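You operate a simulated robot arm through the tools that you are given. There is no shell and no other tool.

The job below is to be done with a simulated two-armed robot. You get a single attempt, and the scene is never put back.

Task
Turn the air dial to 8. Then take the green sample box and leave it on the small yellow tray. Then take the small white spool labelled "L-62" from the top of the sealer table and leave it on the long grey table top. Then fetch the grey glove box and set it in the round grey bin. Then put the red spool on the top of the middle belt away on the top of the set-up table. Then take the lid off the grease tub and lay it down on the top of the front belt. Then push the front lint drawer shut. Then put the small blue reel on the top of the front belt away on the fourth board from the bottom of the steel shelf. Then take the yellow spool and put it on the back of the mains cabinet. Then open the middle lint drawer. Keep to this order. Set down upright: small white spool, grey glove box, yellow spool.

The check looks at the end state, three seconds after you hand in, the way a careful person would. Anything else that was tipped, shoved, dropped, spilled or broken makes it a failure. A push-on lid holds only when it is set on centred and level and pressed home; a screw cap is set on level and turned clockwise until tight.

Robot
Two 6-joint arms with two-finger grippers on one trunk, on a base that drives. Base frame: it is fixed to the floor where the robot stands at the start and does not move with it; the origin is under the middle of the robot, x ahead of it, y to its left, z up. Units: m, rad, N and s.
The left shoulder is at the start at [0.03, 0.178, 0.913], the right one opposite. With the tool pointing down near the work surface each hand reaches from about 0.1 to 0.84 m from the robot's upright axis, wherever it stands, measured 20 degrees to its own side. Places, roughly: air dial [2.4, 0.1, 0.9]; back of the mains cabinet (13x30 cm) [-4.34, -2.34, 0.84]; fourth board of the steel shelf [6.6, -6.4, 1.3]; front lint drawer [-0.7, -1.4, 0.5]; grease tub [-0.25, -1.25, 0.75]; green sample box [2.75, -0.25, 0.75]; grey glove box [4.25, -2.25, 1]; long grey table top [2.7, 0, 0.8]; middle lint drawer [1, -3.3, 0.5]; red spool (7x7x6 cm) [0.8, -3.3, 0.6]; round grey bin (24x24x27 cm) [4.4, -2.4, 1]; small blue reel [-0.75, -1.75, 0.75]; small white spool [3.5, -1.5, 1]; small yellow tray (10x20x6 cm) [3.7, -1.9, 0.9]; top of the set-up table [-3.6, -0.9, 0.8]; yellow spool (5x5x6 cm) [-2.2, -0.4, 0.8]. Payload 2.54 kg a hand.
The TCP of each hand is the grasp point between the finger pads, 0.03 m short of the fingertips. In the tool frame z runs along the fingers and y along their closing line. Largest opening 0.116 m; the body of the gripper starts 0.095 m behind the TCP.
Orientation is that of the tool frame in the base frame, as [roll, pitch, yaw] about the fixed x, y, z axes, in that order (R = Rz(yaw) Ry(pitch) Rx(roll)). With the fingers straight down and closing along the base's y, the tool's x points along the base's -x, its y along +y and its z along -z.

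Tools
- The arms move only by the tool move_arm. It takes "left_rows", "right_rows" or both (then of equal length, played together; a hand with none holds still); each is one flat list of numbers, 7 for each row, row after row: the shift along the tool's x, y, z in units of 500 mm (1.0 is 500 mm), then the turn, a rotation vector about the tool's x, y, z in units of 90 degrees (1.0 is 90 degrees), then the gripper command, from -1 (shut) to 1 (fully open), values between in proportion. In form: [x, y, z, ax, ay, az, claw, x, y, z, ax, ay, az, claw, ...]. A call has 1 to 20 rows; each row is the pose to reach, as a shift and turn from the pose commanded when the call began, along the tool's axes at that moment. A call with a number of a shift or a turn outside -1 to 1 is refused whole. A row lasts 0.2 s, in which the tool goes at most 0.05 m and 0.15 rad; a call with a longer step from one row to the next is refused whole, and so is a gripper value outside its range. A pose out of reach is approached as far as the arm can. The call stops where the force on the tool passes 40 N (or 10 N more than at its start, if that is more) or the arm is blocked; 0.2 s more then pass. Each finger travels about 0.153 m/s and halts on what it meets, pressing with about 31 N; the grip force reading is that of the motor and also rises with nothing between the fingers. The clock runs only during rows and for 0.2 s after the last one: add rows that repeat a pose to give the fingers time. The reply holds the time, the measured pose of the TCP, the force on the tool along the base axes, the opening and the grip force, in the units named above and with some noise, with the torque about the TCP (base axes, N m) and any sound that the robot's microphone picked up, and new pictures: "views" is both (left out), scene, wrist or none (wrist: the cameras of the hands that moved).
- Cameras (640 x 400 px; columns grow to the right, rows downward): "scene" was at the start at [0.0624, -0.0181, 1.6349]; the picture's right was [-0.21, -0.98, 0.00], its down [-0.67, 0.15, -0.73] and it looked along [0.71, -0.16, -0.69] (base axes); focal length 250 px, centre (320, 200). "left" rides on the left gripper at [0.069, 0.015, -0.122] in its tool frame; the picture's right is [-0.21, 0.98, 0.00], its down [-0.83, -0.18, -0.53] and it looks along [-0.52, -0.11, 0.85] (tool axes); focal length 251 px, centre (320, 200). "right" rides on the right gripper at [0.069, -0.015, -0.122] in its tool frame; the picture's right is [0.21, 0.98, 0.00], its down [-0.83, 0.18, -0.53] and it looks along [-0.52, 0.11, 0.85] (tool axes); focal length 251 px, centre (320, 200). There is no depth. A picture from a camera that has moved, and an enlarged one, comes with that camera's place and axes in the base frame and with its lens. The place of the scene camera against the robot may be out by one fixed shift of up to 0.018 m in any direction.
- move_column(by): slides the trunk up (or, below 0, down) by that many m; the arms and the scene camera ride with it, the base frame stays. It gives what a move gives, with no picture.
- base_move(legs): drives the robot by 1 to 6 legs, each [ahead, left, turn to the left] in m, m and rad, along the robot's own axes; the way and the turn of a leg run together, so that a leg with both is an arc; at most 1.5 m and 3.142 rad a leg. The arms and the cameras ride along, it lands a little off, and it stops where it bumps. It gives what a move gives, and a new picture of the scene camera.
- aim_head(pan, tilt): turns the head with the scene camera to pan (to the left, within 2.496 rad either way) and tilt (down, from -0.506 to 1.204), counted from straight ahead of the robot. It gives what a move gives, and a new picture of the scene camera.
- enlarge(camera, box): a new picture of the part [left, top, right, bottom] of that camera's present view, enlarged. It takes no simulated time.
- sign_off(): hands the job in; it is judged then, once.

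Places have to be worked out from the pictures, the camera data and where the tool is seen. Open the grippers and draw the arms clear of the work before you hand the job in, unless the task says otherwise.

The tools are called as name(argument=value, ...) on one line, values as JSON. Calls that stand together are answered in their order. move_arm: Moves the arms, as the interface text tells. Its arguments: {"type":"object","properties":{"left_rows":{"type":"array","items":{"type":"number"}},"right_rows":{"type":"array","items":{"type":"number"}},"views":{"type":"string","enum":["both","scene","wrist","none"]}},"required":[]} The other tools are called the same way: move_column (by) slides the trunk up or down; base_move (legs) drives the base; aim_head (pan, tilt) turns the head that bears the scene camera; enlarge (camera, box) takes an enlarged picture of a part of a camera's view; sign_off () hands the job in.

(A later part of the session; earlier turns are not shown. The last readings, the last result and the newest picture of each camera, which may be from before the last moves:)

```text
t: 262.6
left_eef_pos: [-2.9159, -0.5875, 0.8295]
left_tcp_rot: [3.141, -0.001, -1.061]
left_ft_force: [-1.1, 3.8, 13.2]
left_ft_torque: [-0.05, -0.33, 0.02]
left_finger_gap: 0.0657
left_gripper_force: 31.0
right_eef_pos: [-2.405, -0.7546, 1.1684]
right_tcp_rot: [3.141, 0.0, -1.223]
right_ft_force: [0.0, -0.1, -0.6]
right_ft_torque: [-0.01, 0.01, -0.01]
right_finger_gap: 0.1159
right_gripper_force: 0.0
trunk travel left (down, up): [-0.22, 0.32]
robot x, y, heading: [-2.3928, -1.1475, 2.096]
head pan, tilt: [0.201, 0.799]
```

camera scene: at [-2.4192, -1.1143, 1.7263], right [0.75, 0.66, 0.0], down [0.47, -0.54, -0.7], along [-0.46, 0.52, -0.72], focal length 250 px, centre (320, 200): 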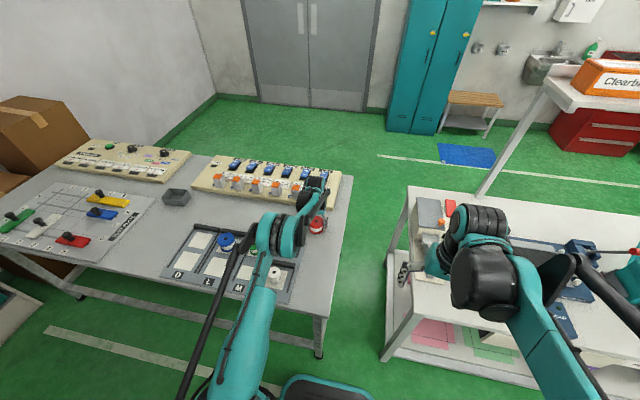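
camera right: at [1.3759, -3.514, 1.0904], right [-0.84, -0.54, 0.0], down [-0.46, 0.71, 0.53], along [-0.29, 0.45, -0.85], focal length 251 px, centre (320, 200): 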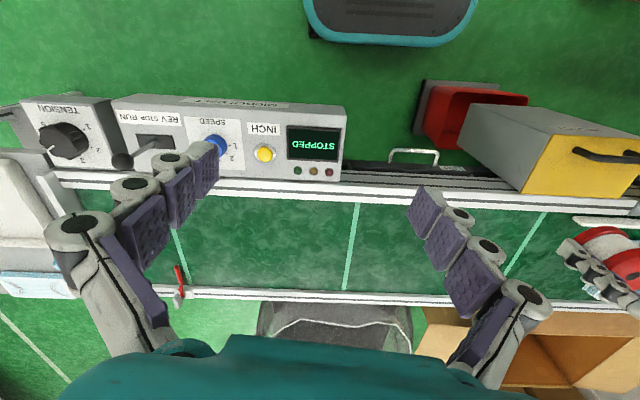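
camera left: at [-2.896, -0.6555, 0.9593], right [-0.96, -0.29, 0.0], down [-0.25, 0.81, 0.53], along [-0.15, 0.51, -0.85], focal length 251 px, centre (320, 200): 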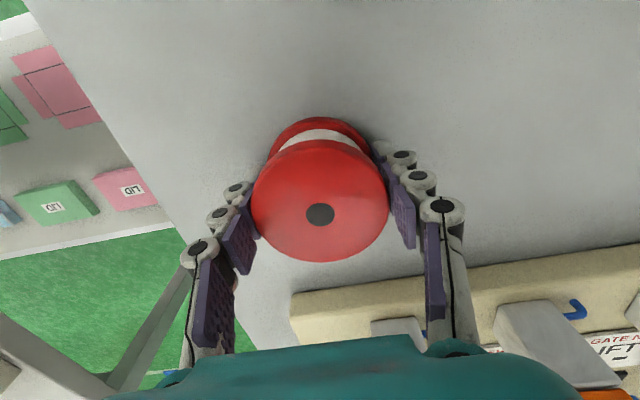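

Contact (13 N) at 0.8295. I ease off, open the fingers, and lift away.

move_arm(left_rows=[0, 0, -0.002, 0, 0, 0, -0.1, 0, 0, -0.002, 0, 0, 0, 0.2, 0, 0, -0.002, 0, 0, 0, 0.4, 0, 0, -0.002, 0, 0, 0, 0.6, 0, 0, -0.002, 0, 0, 0, 0.6, 0, 0, -0.06, 0, 0, 0, 0.6, 0, 0, -0.14, 0, 0, 0, 0.6, 0, 0, -0.22, 0, 0, 0, 0.6, 0, 0, -0.3, 0, 0, 0, 0.6, 0, 0, -0.38, 0, 0, 0, 0.6], views="both")

enlarge(camera="scene", box=[260, 180, 360, 260])

```text
t: 264.8
left_eef_pos: [-2.9162, -0.5877, 1.0173]
left_tcp_rot: [3.14, -0.001, -1.06]
left_ft_force: [0.0, -0.2, 1.2]
left_ft_torque: [0.03, -0.01, -0.01]
left_finger_gap: 0.0927
left_gripper_force: 0.0
right_eef_pos: [-2.4063, -0.7564, 1.168]
right_tcp_rot: [3.141, -0.003, -1.223]
right_ft_force: [0.8, 0.4, -0.4]
right_ft_torque: [0.03, 0.02, -0.01]
right_finger_gap: 0.1158
right_gripper_force: 0.0
trunk travel left (down, up): [-0.22, 0.32]
robot x, y, heading: [-2.3922, -1.15, 2.086]
head pan, tilt: [0.201, 0.799]
camera scene: at [-2.4182, -1.1152, 1.7264], right [0.75, 0.66, 0.0], down [0.47, -0.54, -0.7], along [-0.46, 0.52, -0.72], focal length 250 px, centre (320, 200)
camera left: at [-2.8963, -0.6552, 1.1396], right [-0.96, -0.29, 0.0], down [-0.25, 0.81, 0.53], along [-0.15, 0.51, -0.85], focal length 251 px, centre (320, 200)
```

scene: 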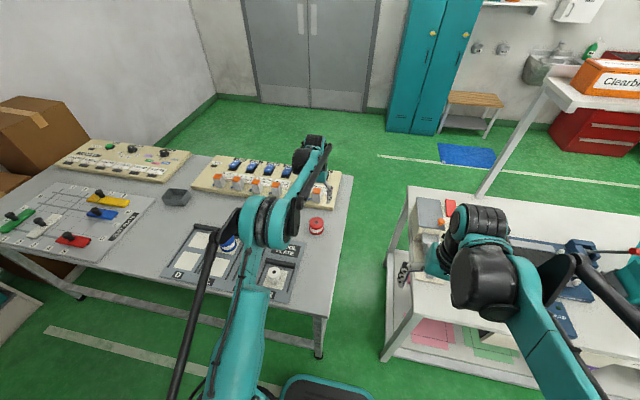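
left: 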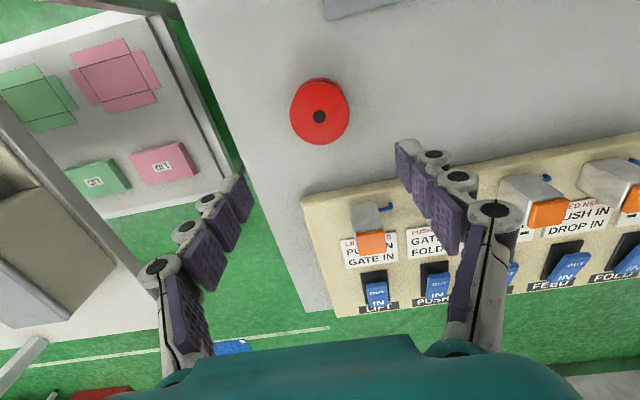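

```text
5.00 times, centred on (310, 220) of scene
camera zoom: at [-2.4182, -1.1152, 1.7264], right [0.75, 0.66, 0.0], down [0.47, -0.54, -0.7], along [-0.46, 0.52, -0.72], focal length 1249 px, centre (370, 100)
```

zoom: 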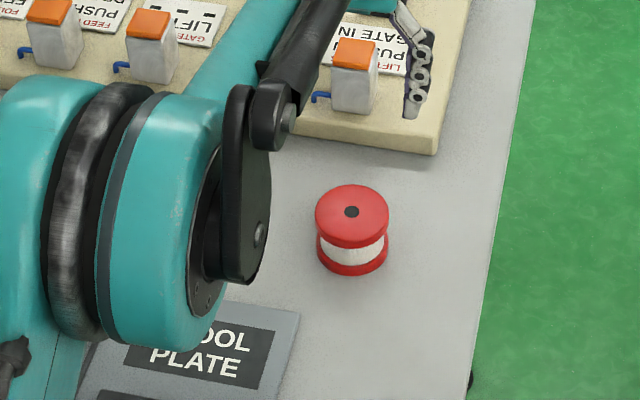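

The red spool stands on the set-up table. I pull the left hand back before driving to the front belt.

move_arm(left_rows=[0.04, 0, -0.07, 0, 0, 0, 0.8, 0.08, 0, -0.14, 0, 0, 0, 1, 0.14, 0, -0.2, 0, 0, 0, 1, 0.22, 0, -0.24, 0, 0, 0, 1, 0.31, 0, -0.26, 0, 0, 0, 1, 0.4, 0, -0.26, 0, 0, 0, 1, 0.49, 0, -0.26, 0, 0, 0, 1, 0.58, 0, -0.26, 0, 0, 0, 1], views="none")

```text
t: 266.6
left_eef_pos: [-2.7753, -0.8415, 1.1487]
left_tcp_rot: [3.141, 0.0, -1.061]
left_ft_force: [0.8, 0.0, 0.2]
left_ft_torque: [0.01, 0.02, 0.01]
left_finger_gap: 0.1161
left_gripper_force: 0.1
right_eef_pos: [-2.4044, -0.756, 1.1698]
right_tcp_rot: [3.141, -0.003, -1.223]
right_ft_force: [-0.3, -0.1, -0.2]
right_ft_torque: [0.04, 0.03, 0.0]
right_finger_gap: 0.1161
right_gripper_force: 0.1
trunk travel left (down, up): [-0.22, 0.32]
robot x, y, heading: [-2.3929, -1.1495, 2.093]
head pan, tilt: [0.201, 0.799]
```

I back off, strafe right to the front belt's middle, and turn around to face the belt.

base_move(legs=[[-0.2, 0, 0], [0, -0.8, 0], [0, -0.75, 0], [0, 0, -3.1416]])

aim_head(pan=0, tilt=0.75)

```text
refused: -3.1416 is not a number from -3.14159 to 3.14159
```

```text
t: 267.4
left_eef_pos: [-2.7772, -0.8397, 1.1476]
left_tcp_rot: [3.141, -0.002, -1.062]
left_ft_force: [0.8, 0.4, -0.5]
left_ft_torque: [-0.03, -0.01, 0.0]
left_finger_gap: 0.116
left_gripper_force: 0.1
right_eef_pos: [-2.4058, -0.755, 1.1675]
right_tcp_rot: [-3.14, 0.0, -1.224]
right_ft_force: [-0.6, -1.0, -0.3]
right_ft_torque: [0.01, 0.0, 0.0]
right_finger_gap: 0.1161
right_gripper_force: 0.1
trunk travel left (down, up): [-0.22, 0.32]
robot x, y, heading: [-2.3887, -1.1477, 2.091]
head pan, tilt: [0.0, 0.75]
camera scene: at [-2.4072, -1.1032, 1.7303], right [0.87, 0.5, 0.0], down [0.34, -0.59, -0.73], along [-0.36, 0.63, -0.68], focal length 250 px, centre (320, 200)
```

scene: 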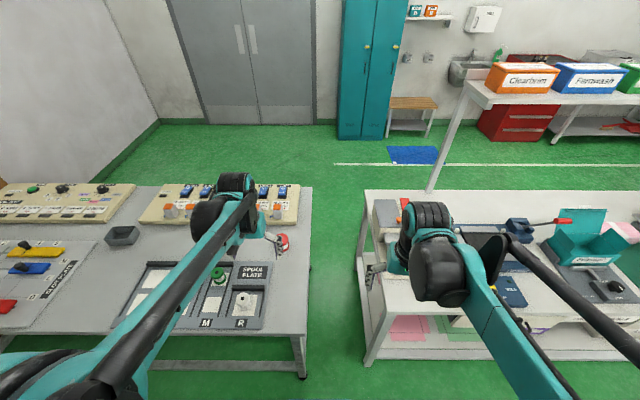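

The turn value was slightly over the limit. I resend the drive with a turn of 3.135 rad.

base_move(legs=[[-0.2, 0, 0], [0, -0.8, 0], [0, -0.75, 0], [0, 0, -3.135]])

```text
t: 283.8
left_eef_pos: [-0.5703, -0.873, 1.1488]
left_tcp_rot: [-3.141, -0.001, 2.06]
left_ft_force: [-0.2, 0.0, -0.9]
left_ft_torque: [-0.03, 0.01, -0.03]
left_finger_gap: 0.116
left_gripper_force: 0.0
right_eef_pos: [-0.944, -0.9482, 1.167]
right_tcp_rot: [3.141, -0.002, 1.899]
right_ft_force: [0.1, 0.5, -0.2]
right_ft_torque: [0.03, -0.02, -0.01]
right_finger_gap: 0.1159
right_gripper_force: 0.2
trunk travel left (down, up): [-0.22, 0.32]
robot x, y, heading: [-0.9484, -0.5566, -1.064]
head pan, tilt: [0.0, 0.75]
camera scene: at [-0.9131, -0.6027, 1.7303], right [-0.88, -0.48, 0.0], down [-0.33, 0.6, -0.73], along [0.35, -0.64, -0.68], focal length 250 px, centre (320, 200)
```

scene: 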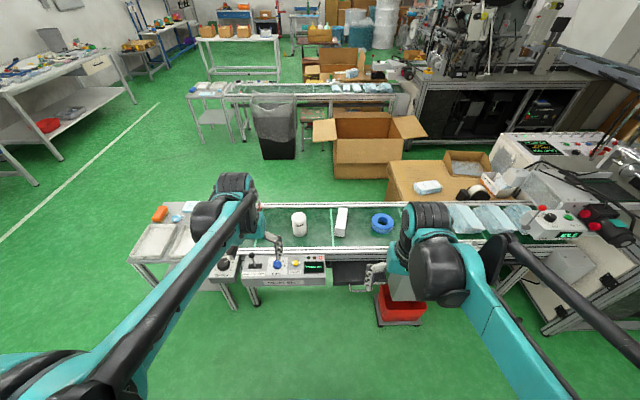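

I face the front belt. I enlarge the belt region to identify the grease tub, the lint drawer and the blue reel.

enlarge(camera="scene", box=[120, 180, 320, 310])

enlarge(camera="scene", box=[270, 190, 450, 330])

enlarge(camera="left", box=[0, 0, 640, 400])

enlarge(camera="right", box=[0, 0, 640, 400])

```text
3.08 times, centred on (220, 245) of scene
camera zoom: at [-0.9131, -0.6027, 1.7303], right [-0.88, -0.48, 0.0], down [-0.33, 0.6, -0.73], along [0.35, -0.64, -0.68], focal length 768 px, centre (628, 62)
```

zoom: 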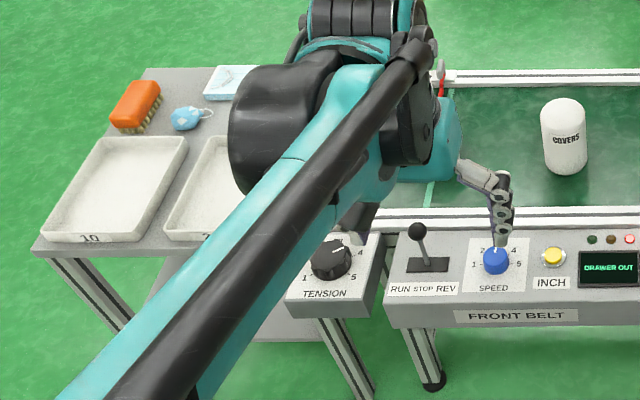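

```text
2.86 times, centred on (360, 260) of scene
camera zoom: at [-0.9131, -0.6027, 1.7303], right [-0.88, -0.48, 0.0], down [-0.33, 0.6, -0.73], along [0.35, -0.64, -0.68], focal length 714 px, centre (206, 29)
```

zoom: 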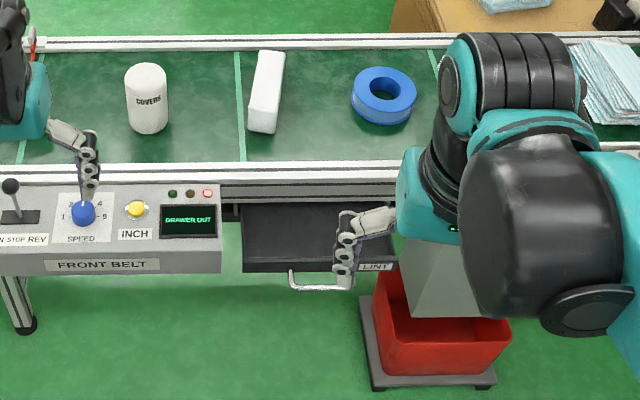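

```text
1.00 times, centred on (320, 200) of left (not enlarged: the box is as wide or as high as the picture)
camera zoom: at [-0.5898, -0.8056, 1.2704], right [0.96, 0.27, 0.0], down [0.23, -0.82, 0.53], along [0.14, -0.51, -0.85], focal length 251 px, centre (320, 200)
```

zoom: 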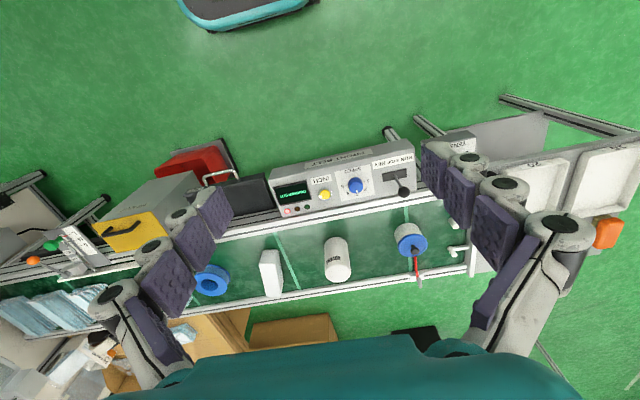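

```text
1.00 times, centred on (320, 200) of right (not enlarged: the box is as wide or as high as the picture)
camera zoom: at [-0.981, -0.8892, 1.2901], right [0.86, 0.52, 0.0], down [0.44, -0.73, 0.53], along [0.27, -0.46, -0.85], focal length 251 px, centre (320, 200)
```

zoom: 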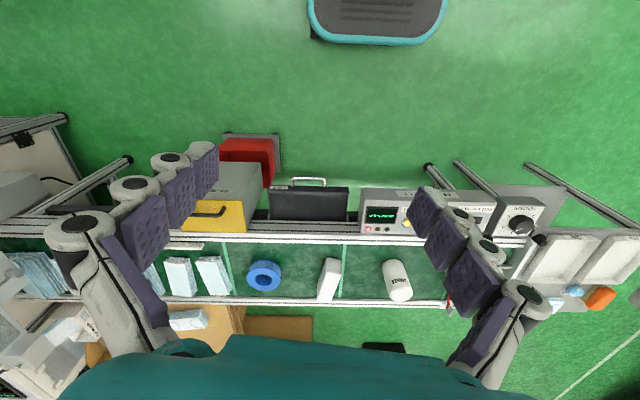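

The tub with the blue lid near the belt's tray end is probably the grease tub. I enlarge it in the left wrist camera.

enlarge(camera="left", box=[350, 190, 470, 300])

enlarge(camera="left", box=[180, 140, 360, 300])

```text
3.64 times, centred on (410, 245) of left
camera zoom: at [-0.5898, -0.8056, 1.2704], right [0.96, 0.27, 0.0], down [0.23, -0.82, 0.53], along [0.14, -0.51, -0.85], focal length 914 px, centre (-7, 36)
```

zoom: 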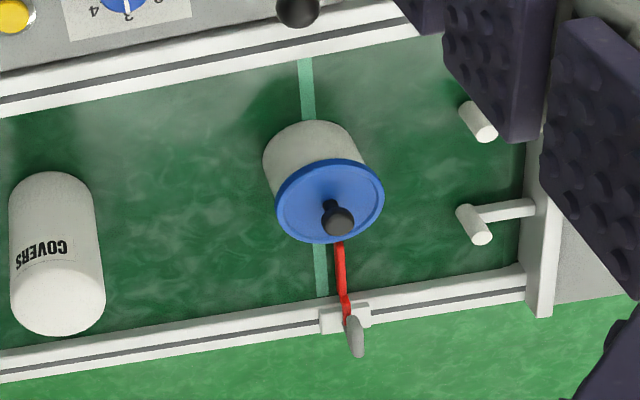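

```text
2.50 times, centred on (270, 220) of left
camera zoom: at [-0.5898, -0.8056, 1.2704], right [0.96, 0.27, 0.0], down [0.23, -0.82, 0.53], along [0.14, -0.51, -0.85], focal length 629 px, centre (445, 150)
```

zoom: 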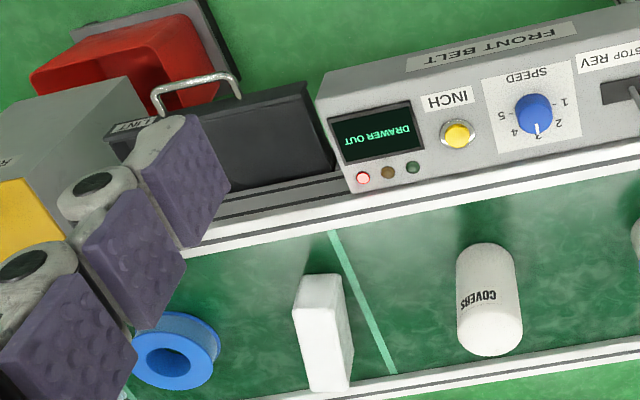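

The tub has a blue lid with a black knob. The lint drawer stands out ("DRAWER OUT"). I straighten, shift 0.1 m left and move 0.3 m closer, then lower the trunk.

base_move(legs=[[0, 0.1, 0.017], [0.28, 0, 0]])

move_column(by=-0.17)

enlarge(camera="left", box=[0, 0, 640, 400])

enlarge(camera="right", box=[0, 0, 640, 400])

```text
t: 286.6
left_eef_pos: [-0.3358, -1.0682, 1.1472]
left_tcp_rot: [-3.14, -0.005, 2.074]
left_ft_force: [-0.4, -0.7, -0.5]
left_ft_torque: [0.03, -0.01, 0.01]
left_finger_gap: 0.1159
left_gripper_force: 0.0
right_eef_pos: [-0.708, -1.1498, 1.1676]
right_tcp_rot: [3.141, -0.003, 1.909]
right_ft_force: [0.6, -0.2, -0.1]
right_ft_torque: [0.01, 0.02, -0.01]
right_finger_gap: 0.1157
right_gripper_force: 0.0
trunk travel left (down, up): [-0.22, 0.32]
robot x, y, heading: [-0.72, -0.756, -1.056]
head pan, tilt: [0.0, 0.75]
camera scene: at [-0.6812, -0.8029, 1.7303], right [-0.87, -0.49, 0.0], down [-0.34, 0.59, -0.73], along [0.36, -0.64, -0.68], focal length 250 px, centre (320, 200)
```

scene: 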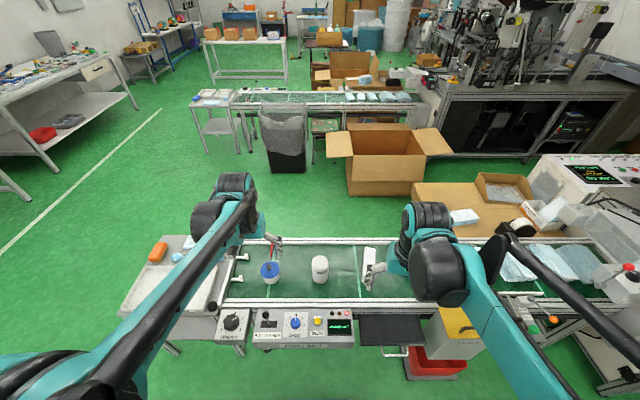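

```text
t: 288.5
left_eef_pos: [-0.3365, -1.068, 0.9775]
left_tcp_rot: [3.141, -0.002, 2.072]
left_ft_force: [-0.7, 0.4, 0.4]
left_ft_torque: [0.01, -0.01, -0.01]
left_finger_gap: 0.116
left_gripper_force: 0.0
right_eef_pos: [-0.7092, -1.1484, 0.9988]
right_tcp_rot: [-3.141, -0.003, 1.91]
right_ft_force: [0.4, -0.5, 0.2]
right_ft_torque: [0.0, -0.03, -0.02]
right_finger_gap: 0.1162
right_gripper_force: 0.1
trunk travel left (down, up): [-0.05, 0.49]
robot x, y, heading: [-0.7198, -0.7559, -1.049]
head pan, tilt: [0.0, 0.75]
```

```text
1.00 times, centred on (320, 200) of left (not enlarged: the box is as wide or as high as the picture)
camera zoom: at [-0.3559, -1.0001, 1.1006], right [0.96, 0.28, 0.0], down [0.24, -0.81, 0.53], along [0.15, -0.51, -0.85], focal length 251 px, centre (320, 200)
```

zoom: 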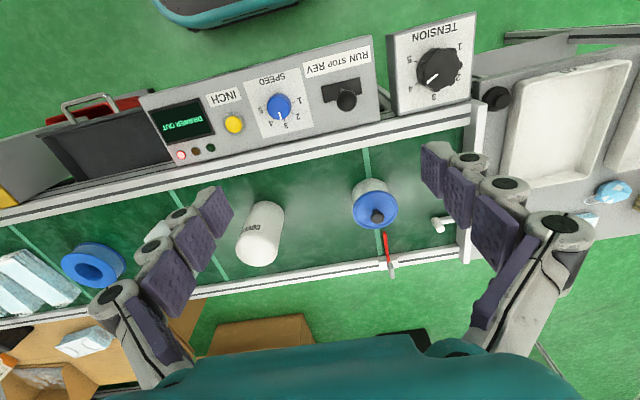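

```text
1.00 times, centred on (320, 200) of right (not enlarged: the box is as wide or as high as the picture)
camera zoom: at [-0.7459, -1.0889, 1.1203], right [0.85, 0.53, 0.0], down [0.45, -0.72, 0.53], along [0.28, -0.45, -0.85], focal length 251 px, centre (320, 200)
```

zoom: 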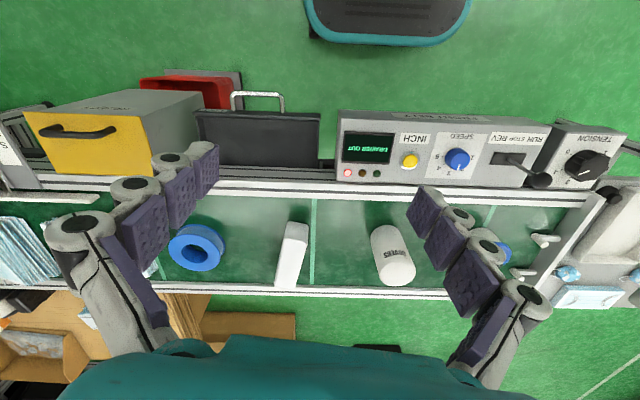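

The knob is near (-0.182, -1.226). I bring the left hand above it at 0.86.

move_arm(left_rows=[-0.07, 0.02, 0, 0, 0, 0, 0.8, -0.14, 0.04, 0.02, 0, 0, 0, 0.6, -0.21, 0.06, 0.06, 0, 0, 0, 0.4, -0.28, 0.08, 0.12, 0, 0, 0, 0.3, -0.35, 0.1, 0.18, 0, 0, 0, 0.3, -0.4256, 0.1192, 0.235, 0, 0, 0, 0.3, -0.4256, 0.1192, 0.235, 0, 0, 0, 0.3], views="both")

enlarge(camera="left", box=[240, 60, 400, 180])

enlarge(camera="scene", box=[220, 220, 340, 310])

```text
t: 290.1
left_eef_pos: [-0.1802, -1.2267, 0.8627]
left_tcp_rot: [3.141, -0.001, 2.074]
left_ft_force: [0.2, -0.2, 0.1]
left_ft_torque: [0.03, -0.01, 0.0]
left_finger_gap: 0.0756
left_gripper_force: 0.2
right_eef_pos: [-0.7096, -1.1482, 0.9987]
right_tcp_rot: [3.141, -0.001, 1.908]
right_ft_force: [0.4, -0.9, 0.2]
right_ft_torque: [-0.02, -0.04, 0.02]
right_finger_gap: 0.116
right_gripper_force: 0.1
trunk travel left (down, up): [-0.05, 0.49]
robot x, y, heading: [-0.7177, -0.7557, -1.054]
head pan, tilt: [0.0, 0.75]
camera scene: at [-0.6825, -0.8012, 1.5604], right [-0.87, -0.49, 0.0], down [-0.33, 0.59, -0.73], along [0.36, -0.64, -0.68], focal length 250 px, centre (320, 200)
camera left: at [-0.201, -1.1599, 0.9844], right [0.96, 0.28, 0.0], down [0.24, -0.81, 0.53], along [0.15, -0.51, -0.85], focal length 251 px, centre (320, 200)
```

scene: 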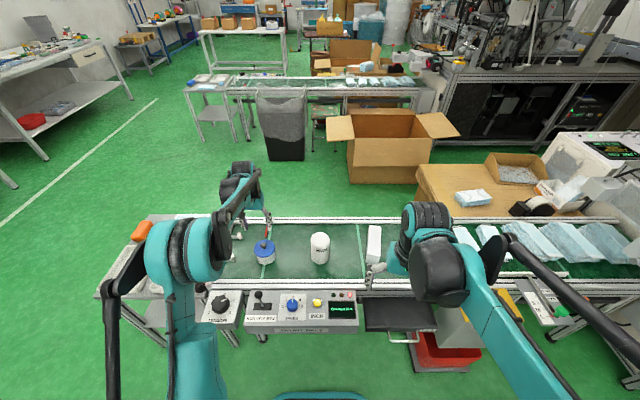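
left: 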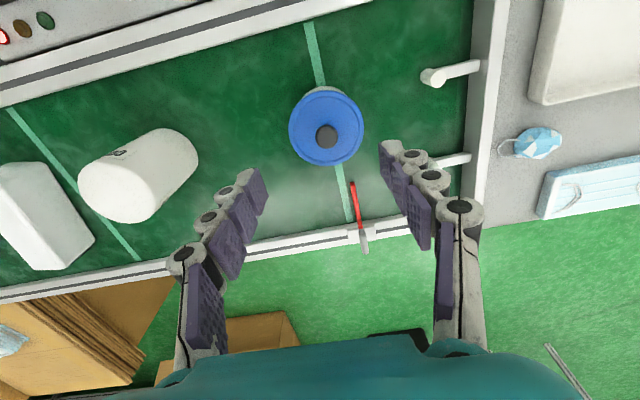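

```text
3.33 times, centred on (320, 120) of left
camera zoom: at [-0.201, -1.1599, 0.9844], right [0.96, 0.28, 0.0], down [0.24, -0.81, 0.53], along [0.15, -0.51, -0.85], focal length 838 px, centre (320, 467)
```

zoom: 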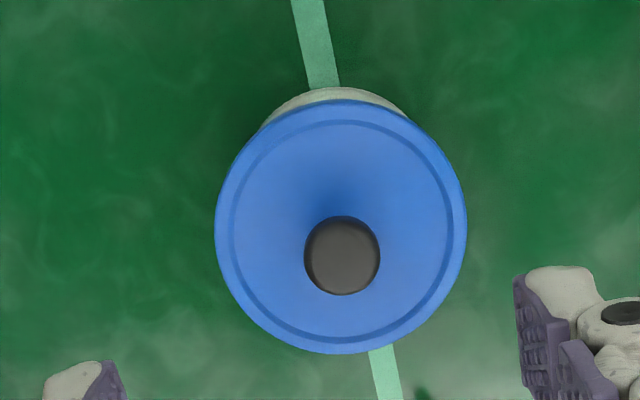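

```text
4.44 times, centred on (280, 265) of scene
camera zoom: at [-0.6825, -0.8012, 1.5604], right [-0.87, -0.49, 0.0], down [-0.33, 0.59, -0.73], along [0.36, -0.64, -0.68], focal length 1110 px, centre (498, -89)
```

zoom: 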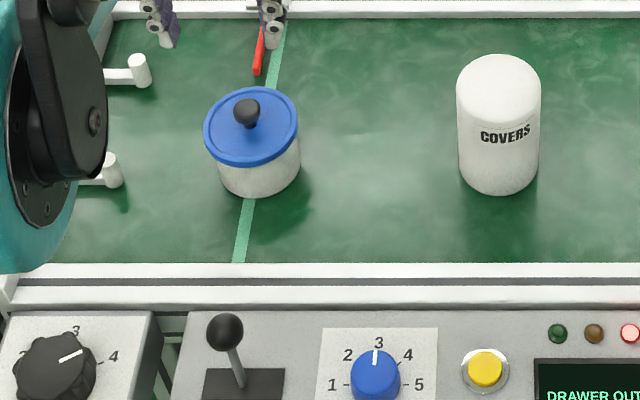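

The knob is about 24 mm wide, top near 0.72, slightly ahead of the hand. I shift 15 mm and lower to 0.78 to refine.

move_arm(left_rows=[-0.0151, 0.0038, 0.05, 0, 0, 0, 0.2, -0.0302, 0.0076, 0.11, 0, 0, 0, 0, -0.0302, 0.0076, 0.165, 0, 0, 0, 0, -0.0302, 0.0076, 0.165, 0, 0, 0, 0], views="wrist")

enlarge(camera="left", box=[240, 80, 400, 200])

enlarge(camera="scene", box=[220, 220, 340, 310])

```text
t: 291.1
left_eef_pos: [-0.1729, -1.2386, 0.7783]
left_tcp_rot: [-3.141, -0.002, 2.072]
left_ft_force: [0.2, 0.0, 0.5]
left_ft_torque: [0.0, 0.01, 0.01]
left_finger_gap: 0.0582
left_gripper_force: 0.1
right_eef_pos: [-0.7084, -1.149, 0.9987]
right_tcp_rot: [3.141, -0.001, 1.909]
right_ft_force: [0.7, -0.1, -0.6]
right_ft_torque: [-0.01, -0.01, 0.01]
right_finger_gap: 0.116
right_gripper_force: 0.1
trunk travel left (down, up): [-0.05, 0.49]
robot x, y, heading: [-0.717, -0.756, -1.06]
head pan, tilt: [0.0, 0.75]
camera left: at [-0.1926, -1.1715, 0.9007], right [0.96, 0.28, 0.0], down [0.24, -0.81, 0.53], along [0.15, -0.51, -0.85], focal length 251 px, centre (320, 200)
```

left: 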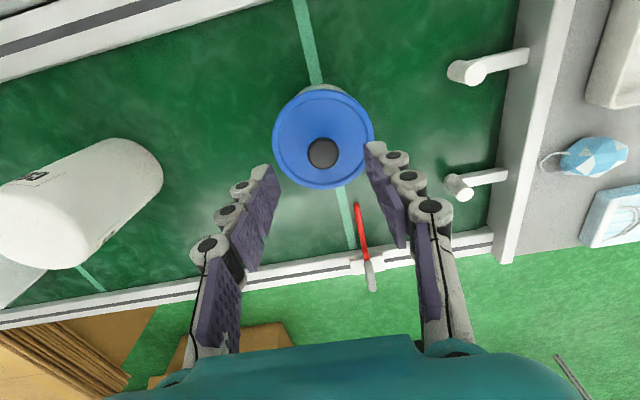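

```text
3.33 times, centred on (320, 140) of left
camera zoom: at [-0.1926, -1.1715, 0.9007], right [0.96, 0.28, 0.0], down [0.24, -0.81, 0.53], along [0.15, -0.51, -0.85], focal length 838 px, centre (320, 400)
```

zoom: 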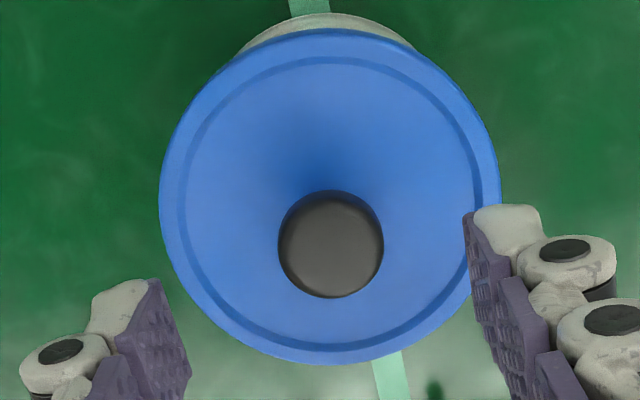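

```text
4.44 times, centred on (280, 265) of scene
camera zoom: at [-0.6818, -0.8018, 1.5604], right [-0.87, -0.49, 0.0], down [-0.34, 0.59, -0.73], along [0.36, -0.64, -0.68], focal length 1110 px, centre (498, -89)
```

zoom: 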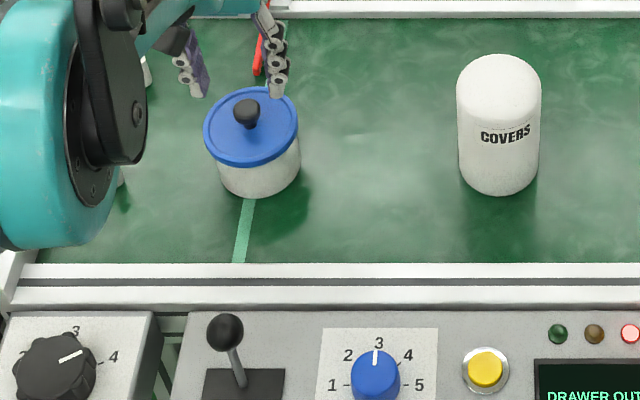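

Knob centre at about z 0.705, lid rim at 0.679. I shift 3 mm and lower the fingertips to just above the lid (TCP 0.716).

move_arm(left_rows=[-0.007, 0.0034, 0.05, 0, 0, 0, 0, -0.007, 0.0034, 0.1, 0, 0, 0, 0, -0.007, 0.0034, 0.124, 0, 0, 0, 0, -0.007, 0.0034, 0.124, 0, 0, 0, 0], views="wrist")

enlarge(camera="left", box=[240, 100, 400, 220])

enlarge(camera="scene", box=[220, 220, 340, 310])

```text
t: 292.1
left_eef_pos: [-0.1698, -1.2379, 0.7163]
left_tcp_rot: [3.141, -0.001, 2.074]
left_ft_force: [0.3, -0.9, 4.1]
left_ft_torque: [-0.04, -0.01, 0.01]
left_finger_gap: 0.0583
left_gripper_force: 0.1
right_eef_pos: [-0.7088, -1.1479, 0.9986]
right_tcp_rot: [-3.142, -0.001, 1.909]
right_ft_force: [0.0, -0.8, -0.2]
right_ft_torque: [0.01, -0.04, 0.01]
right_finger_gap: 0.116
right_gripper_force: 0.0
trunk travel left (down, up): [-0.05, 0.49]
robot x, y, heading: [-0.7201, -0.7556, -1.058]
head pan, tilt: [0.0, 0.75]
camera left: at [-0.189, -1.1702, 0.8391], right [0.96, 0.28, 0.0], down [0.24, -0.81, 0.53], along [0.15, -0.51, -0.85], focal length 251 px, centre (320, 200)
```

left: 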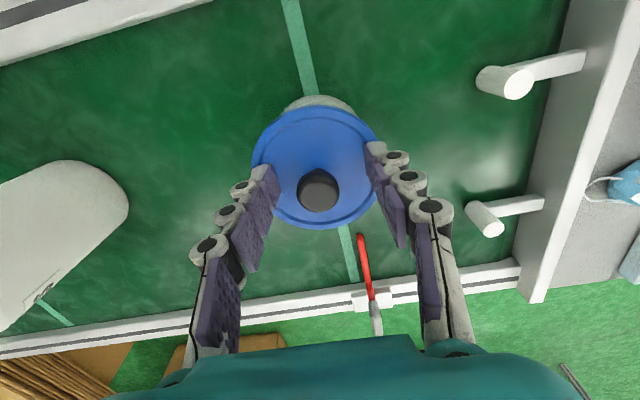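

```text
3.33 times, centred on (320, 160) of left
camera zoom: at [-0.189, -1.1702, 0.8391], right [0.96, 0.28, 0.0], down [0.24, -0.81, 0.53], along [0.15, -0.51, -0.85], focal length 838 px, centre (320, 333)
```

zoom: 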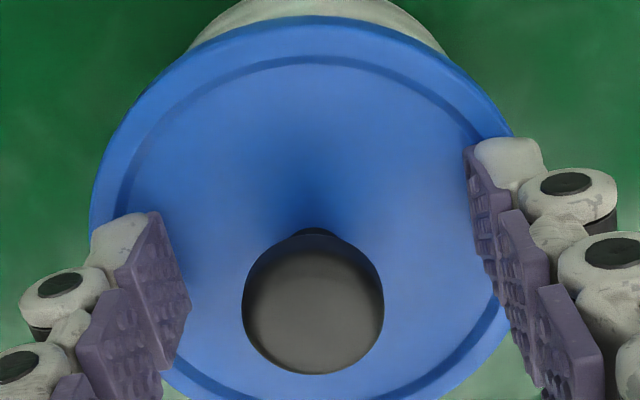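

```text
4.44 times, centred on (280, 265) of scene
camera zoom: at [-0.682, -0.8017, 1.5604], right [-0.87, -0.49, 0.0], down [-0.34, 0.59, -0.73], along [0.36, -0.64, -0.68], focal length 1110 px, centre (498, -89)
```

zoom: 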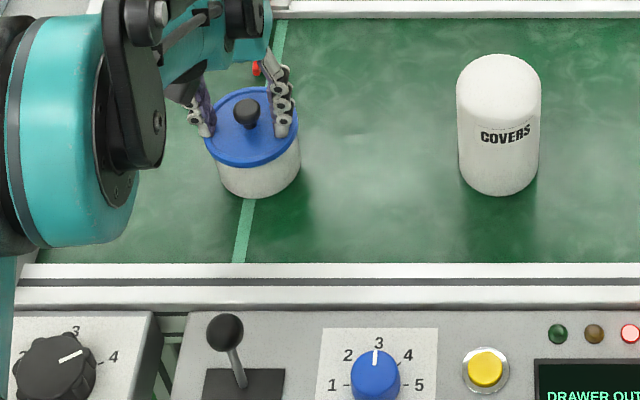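

A light touch (4 N) shows the fingertips at the lid. I rise 2 mm and close on the knob.

move_arm(left_rows=[-0.004, 0, -0.004, 0, 0, 0, 0, -0.004, 0, -0.004, 0, 0, 0, -0.3, -0.004, 0, -0.004, 0, 0, 0, -0.8, -0.004, 0, -0.004, 0, 0, 0, -0.8, -0.004, 0, -0.004, 0, 0, 0, -0.8], views="wrist")

enlarge(camera="left", box=[240, 100, 400, 220])

```text
t: 293.3
left_eef_pos: [-0.1664, -1.2401, 0.7191]
left_tcp_rot: [-3.141, -0.001, 2.074]
left_ft_force: [-1.7, 0.3, -0.2]
left_ft_torque: [0.01, 0.0, -0.02]
left_finger_gap: 0.0225
left_gripper_force: 31.2
right_eef_pos: [-0.7095, -1.1498, 0.999]
right_tcp_rot: [-3.141, -0.002, 1.91]
right_ft_force: [0.4, -1.2, -0.2]
right_ft_torque: [-0.02, -0.03, 0.0]
right_finger_gap: 0.1161
right_gripper_force: 0.0
trunk travel left (down, up): [-0.05, 0.49]
robot x, y, heading: [-0.7225, -0.7556, -1.059]
head pan, tilt: [0.0, 0.75]
heard: snap
camera left: at [-0.1871, -1.1727, 0.8407], right [0.96, 0.28, 0.0], down [0.24, -0.81, 0.53], along [0.15, -0.51, -0.85], focal length 251 px, centre (320, 200)
```

left: 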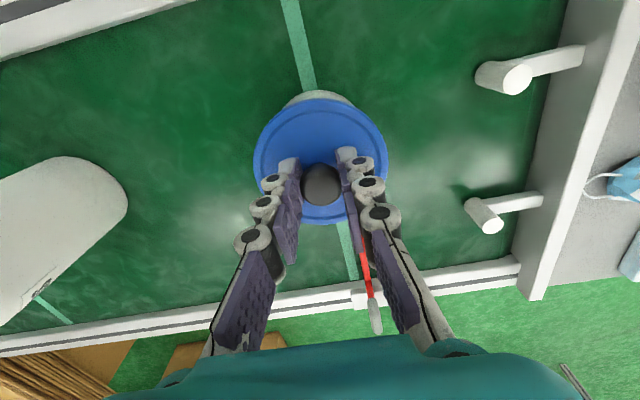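

```text
3.33 times, centred on (320, 160) of left
camera zoom: at [-0.1871, -1.1727, 0.8407], right [0.96, 0.28, 0.0], down [0.24, -0.81, 0.53], along [0.15, -0.51, -0.85], focal length 838 px, centre (320, 333)
```

zoom: 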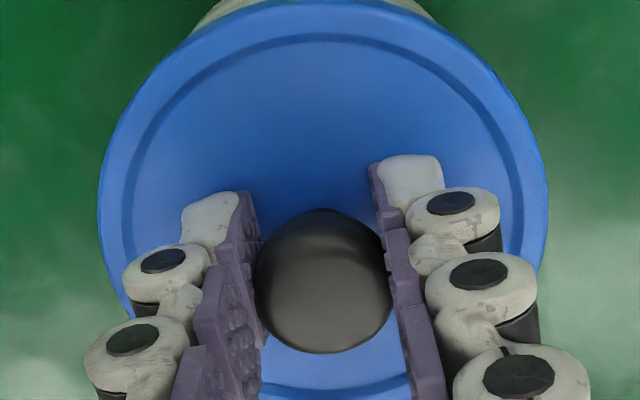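

I heard a snap: the lid has popped loose while being gripped. I lift slowly 5 cm and look at what comes along.

move_arm(left_rows=[0, 0, -0.01, 0, 0, 0, -0.8, 0, 0, -0.02, 0, 0, 0, -0.8, 0, 0, -0.03, 0, 0, 0, -0.8, 0, 0, -0.05, 0, 0, 0, -0.8, 0, 0, -0.07, 0, 0, 0, -0.8, 0, 0, -0.1, 0, 0, 0, -0.8, 0, 0, -0.1, 0, 0, 0, -0.8], views="both")

enlarge(camera="scene", box=[220, 200, 340, 310])

```text
t: 294.9
left_eef_pos: [-0.1676, -1.2433, 0.7656]
left_tcp_rot: [3.141, -0.001, 2.074]
left_ft_force: [0.7, 0.1, -0.6]
left_ft_torque: [0.04, 0.0, -0.03]
left_finger_gap: 0.0227
left_gripper_force: 30.9
right_eef_pos: [-0.7077, -1.1479, 0.9977]
right_tcp_rot: [-3.141, -0.001, 1.909]
right_ft_force: [0.7, 0.1, -0.5]
right_ft_torque: [-0.04, -0.01, -0.01]
right_finger_gap: 0.1159
right_gripper_force: 0.1
trunk travel left (down, up): [-0.05, 0.49]
robot x, y, heading: [-0.7188, -0.757, -1.056]
head pan, tilt: [0.0, 0.75]
camera scene: at [-0.6816, -0.802, 1.5603], right [-0.87, -0.49, 0.0], down [-0.34, 0.59, -0.73], along [0.36, -0.64, -0.68], focal length 250 px, centre (320, 200)
camera left: at [-0.1878, -1.1747, 0.8878], right [0.96, 0.28, 0.0], down [0.24, -0.81, 0.53], along [0.15, -0.51, -0.85], focal length 251 px, centre (320, 200)
```

scene: 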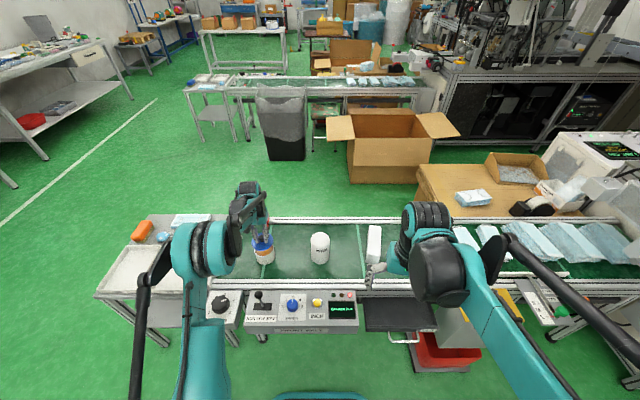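
left: 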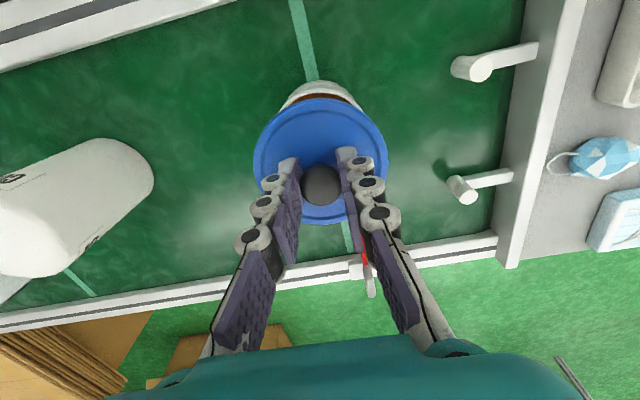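

```text
3.64 times, centred on (280, 255) of scene
camera zoom: at [-0.6816, -0.802, 1.5603], right [-0.87, -0.49, 0.0], down [-0.34, 0.59, -0.73], along [0.36, -0.64, -0.68], focal length 908 px, centre (466, 0)
```

zoom: 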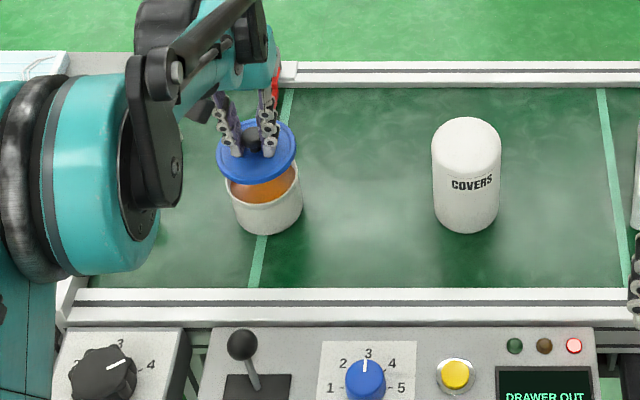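

The lid is off and the open tub stays put. I carry the lid to the free belt area between the tub and the bottle and lower part-way.

move_arm(left_rows=[0, 0, -0.04, 0, 0, 0, -0.8, 0.01, -0.086, -0.04, 0, 0, 0, -0.8, 0.02, -0.172, -0.04, 0, 0, 0, -0.8, 0.0306, -0.2572, -0.04, 0, 0, 0, -0.8, 0.0306, -0.2572, 0.04, 0, 0, 0, -0.8, 0.0306, -0.2572, 0.1, 0, 0, 0, -0.8, 0.0306, -0.2572, 0.14, 0, 0, 0, -0.8, 0.0306, -0.2572, 0.14, 0, 0, 0, -0.8], views="both")

enlarge(camera="scene", box=[220, 200, 380, 310])

```text
t: 296.7
left_eef_pos: [-0.2882, -1.2908, 0.6998]
left_tcp_rot: [3.141, -0.001, 2.074]
left_ft_force: [-0.1, -0.1, -0.5]
left_ft_torque: [0.01, 0.01, 0.01]
left_finger_gap: 0.0225
left_gripper_force: 31.3
right_eef_pos: [-0.7087, -1.1494, 0.999]
right_tcp_rot: [3.14, -0.002, 1.91]
right_ft_force: [-0.6, 0.4, 0.0]
right_ft_torque: [0.02, 0.0, 0.0]
right_finger_gap: 0.1158
right_gripper_force: 0.1
trunk travel left (down, up): [-0.05, 0.49]
robot x, y, heading: [-0.7177, -0.7552, -1.058]
head pan, tilt: [0.0, 0.75]
camera scene: at [-0.6819, -0.8018, 1.5604], right [-0.87, -0.49, 0.0], down [-0.34, 0.59, -0.73], along [0.36, -0.64, -0.68], focal length 250 px, centre (320, 200)
camera left: at [-0.3078, -1.2217, 0.8215], right [0.96, 0.28, 0.0], down [0.24, -0.81, 0.53], along [0.15, -0.51, -0.85], focal length 251 px, centre (320, 200)
```

scene: 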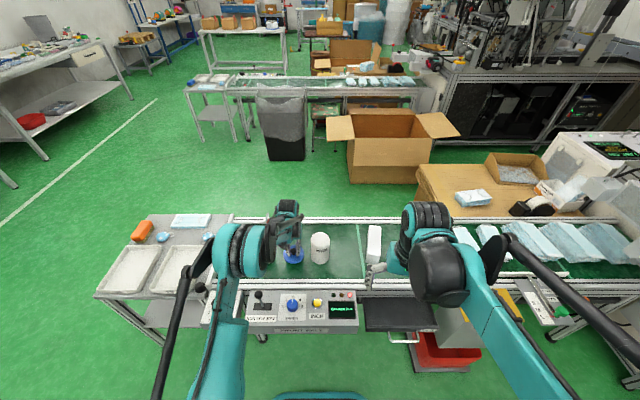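
left: 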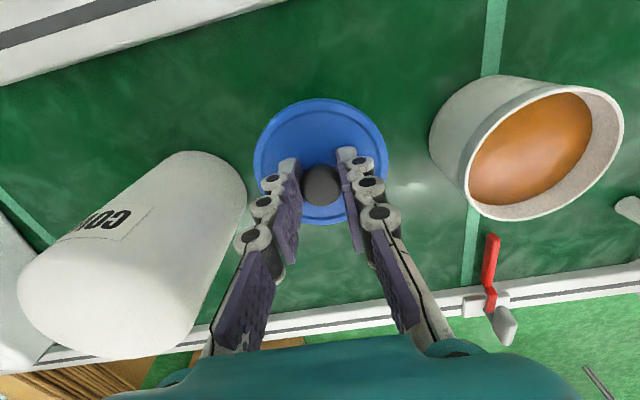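

```text
3.64 times, centred on (300, 255) of scene
camera zoom: at [-0.6819, -0.8018, 1.5604], right [-0.87, -0.49, 0.0], down [-0.34, 0.59, -0.73], along [0.36, -0.64, -0.68], focal length 908 px, centre (393, 0)
```

zoom: 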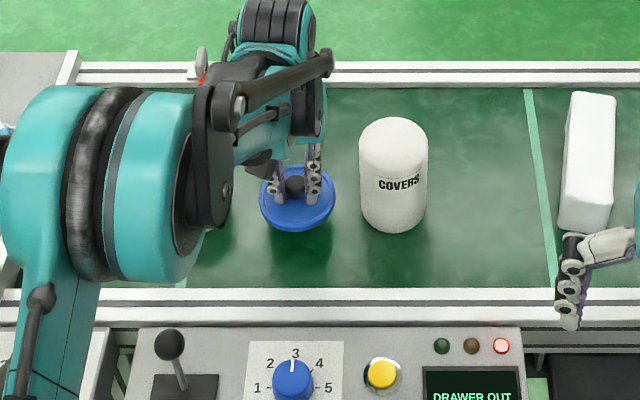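

The lid hangs close to the bottle, so I shift 12 mm towards the tub and lower slowly until it rests on the belt.

move_arm(left_rows=[0, 0.012, 0, 0, 0, 0, -0.8, 0, 0.024, 0, 0, 0, 0, -0.8, 0, 0.024, 0.02, 0, 0, 0, -0.8, 0, 0.024, 0.04, 0, 0, 0, -0.8, 0, 0.024, 0.05, 0, 0, 0, -0.8, 0, 0.024, 0.05, 0, 0, 0, -0.8], views="none")

move_arm(left_rows=[0, 0, 0.006, 0, 0, 0, -0.8, 0, 0, 0.012, 0, 0, 0, -0.8, 0, 0, 0.018, 0, 0, 0, -0.8, 0, 0, 0.018, 0, 0, 0, -0.8], views="wrist")

```text
t: 298.1
left_eef_pos: [-0.277, -1.2823, 0.6735]
left_tcp_rot: [3.14, -0.002, 2.074]
left_ft_force: [0.1, -0.5, -0.6]
left_ft_torque: [0.01, 0.03, -0.01]
left_finger_gap: 0.0227
left_gripper_force: 31.4
right_eef_pos: [-0.7085, -1.1494, 0.999]
right_tcp_rot: [3.141, -0.004, 1.908]
right_ft_force: [0.4, 0.0, -0.4]
right_ft_torque: [-0.01, -0.01, 0.02]
right_finger_gap: 0.1161
right_gripper_force: 0.1
trunk travel left (down, up): [-0.05, 0.49]
robot x, y, heading: [-0.7188, -0.7533, -1.057]
head pan, tilt: [0.0, 0.75]
```

```text
t: 299.1
left_eef_pos: [-0.2751, -1.2833, 0.6655]
left_tcp_rot: [3.141, -0.001, 2.074]
left_ft_force: [-0.3, 0.1, 0.2]
left_ft_torque: [0.0, 0.02, -0.02]
left_finger_gap: 0.0225
left_gripper_force: 30.6
right_eef_pos: [-0.7083, -1.1491, 0.999]
right_tcp_rot: [3.141, 0.0, 1.909]
right_ft_force: [-0.3, -0.5, -0.5]
right_ft_torque: [0.0, 0.01, 0.03]
right_finger_gap: 0.1159
right_gripper_force: 0.2
trunk travel left (down, up): [-0.05, 0.49]
robot x, y, heading: [-0.7225, -0.7538, -1.061]
head pan, tilt: [0.0, 0.75]
camera left: at [-0.2958, -1.2153, 0.7866], right [0.96, 0.28, 0.0], down [0.24, -0.81, 0.53], along [0.15, -0.51, -0.85], focal length 251 px, centre (320, 200)
```

left: 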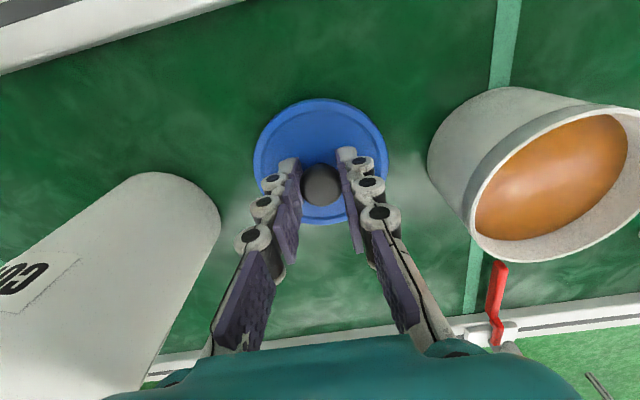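

Not resting yet at 0.6655. I keep lowering in 2 mm rows.

move_arm(left_rows=[0, 0, 0.004, 0, 0, 0, -0.8, 0, 0, 0.008, 0, 0, 0, -0.8, 0, 0, 0.012, 0, 0, 0, -0.8, 0, 0, 0.012, 0, 0, 0, -0.8], views="none")

move_arm(left_rows=[0, 0, 0.004, 0, 0, 0, -0.8, 0, 0, 0.008, 0, 0, 0, -0.8, 0, 0, 0.008, 0, 0, 0, -0.8], views="none")

```text
t: 300.1
left_eef_pos: [-0.2759, -1.2832, 0.6591]
left_tcp_rot: [-3.14, 0.001, 2.074]
left_ft_force: [0.3, -3.5, 11.5]
left_ft_torque: [-0.01, -0.01, -0.06]
left_finger_gap: 0.0225
left_gripper_force: 31.1
right_eef_pos: [-0.7091, -1.1485, 0.9984]
right_tcp_rot: [3.141, -0.002, 1.909]
right_ft_force: [-0.5, -0.4, -0.3]
right_ft_torque: [-0.01, -0.01, 0.0]
right_finger_gap: 0.1159
right_gripper_force: 0.1
trunk travel left (down, up): [-0.05, 0.49]
robot x, y, heading: [-0.7179, -0.7546, -1.065]
head pan, tilt: [0.0, 0.75]
```

```text
t: 300.6
left_eef_pos: [-0.2771, -1.283, 0.6587]
left_tcp_rot: [-3.141, 0.002, 2.074]
left_ft_force: [-2.6, 2.5, 20.8]
left_ft_torque: [0.15, 0.16, -0.02]
left_finger_gap: 0.0228
left_gripper_force: 31.2
right_eef_pos: [-0.7102, -1.1472, 0.9995]
right_tcp_rot: [-3.141, 0.0, 1.911]
right_ft_force: [-0.2, 0.8, 0.0]
right_ft_torque: [-0.02, 0.01, -0.01]
right_finger_gap: 0.1158
right_gripper_force: 0.1
trunk travel left (down, up): [-0.05, 0.49]
robot x, y, heading: [-0.7203, -0.755, -1.057]
head pan, tilt: [0.0, 0.75]
stopped in row 2 (left hand): the force on the tool passed its limit at 44 N (the readings are from after the stop); the commanded pose is now the measured one
```

The lid rests on the belt. I ease up 1.5 mm, open the fingers, and lift straight up.

move_arm(left_rows=[0, 0, -0.002, 0, 0, 0, -0.8, 0, 0, -0.002, 0, 0, 0, -0.5, 0, 0, -0.002, 0, 0, 0, -0.2, 0, 0, -0.002, 0, 0, 0, 0, 0, 0, -0.002, 0, 0, 0, 0, 0, 0, -0.05, 0, 0, 0, 0, 0, 0, -0.12, 0, 0, 0, 0, 0, 0, -0.2, 0, 0, 0, 0, 0, 0, -0.29, 0, 0, 0, 0, 0, 0, -0.38, 0, 0, 0, 0], views="both")

enlarge(camera="scene", box=[220, 200, 380, 310])

```text
t: 302.8
left_eef_pos: [-0.2751, -1.2823, 0.8511]
left_tcp_rot: [3.141, 0.0, 2.074]
left_ft_force: [0.3, -0.7, 0.3]
left_ft_torque: [0.03, 0.0, 0.02]
left_finger_gap: 0.0582
left_gripper_force: 0.0
right_eef_pos: [-0.7079, -1.1492, 0.9978]
right_tcp_rot: [3.14, -0.001, 1.909]
right_ft_force: [0.6, 0.8, 0.4]
right_ft_torque: [-0.01, -0.05, -0.01]
right_finger_gap: 0.1161
right_gripper_force: 0.0
trunk travel left (down, up): [-0.05, 0.49]
robot x, y, heading: [-0.7192, -0.7543, -1.056]
head pan, tilt: [0.0, 0.75]
camera scene: at [-0.6821, -0.8013, 1.5604], right [-0.87, -0.49, 0.0], down [-0.34, 0.59, -0.73], along [0.36, -0.64, -0.68], focal length 250 px, centre (320, 200)
camera left: at [-0.2955, -1.2146, 0.973], right [0.96, 0.28, 0.0], down [0.24, -0.81, 0.53], along [0.15, -0.51, -0.85], focal length 251 px, centre (320, 200)
```

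scene: 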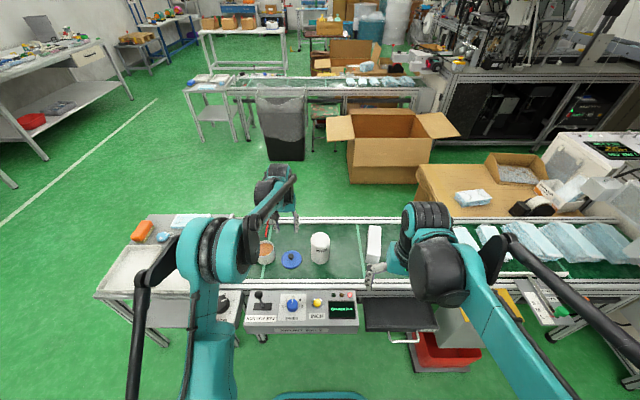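
left: 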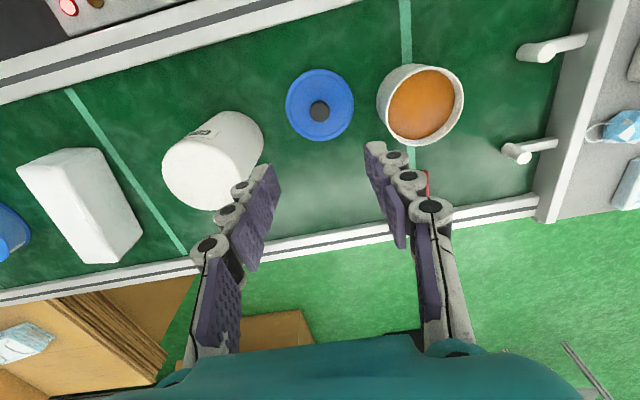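

```text
3.64 times, centred on (300, 255) of scene
camera zoom: at [-0.6821, -0.8013, 1.5604], right [-0.87, -0.49, 0.0], down [-0.34, 0.59, -0.73], along [0.36, -0.64, -0.68], focal length 908 px, centre (393, 0)
```

zoom: 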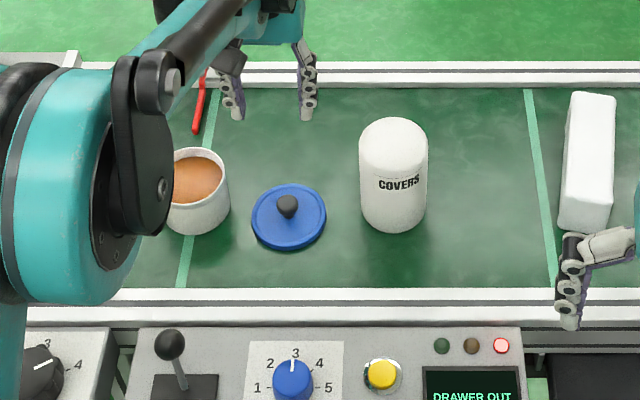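

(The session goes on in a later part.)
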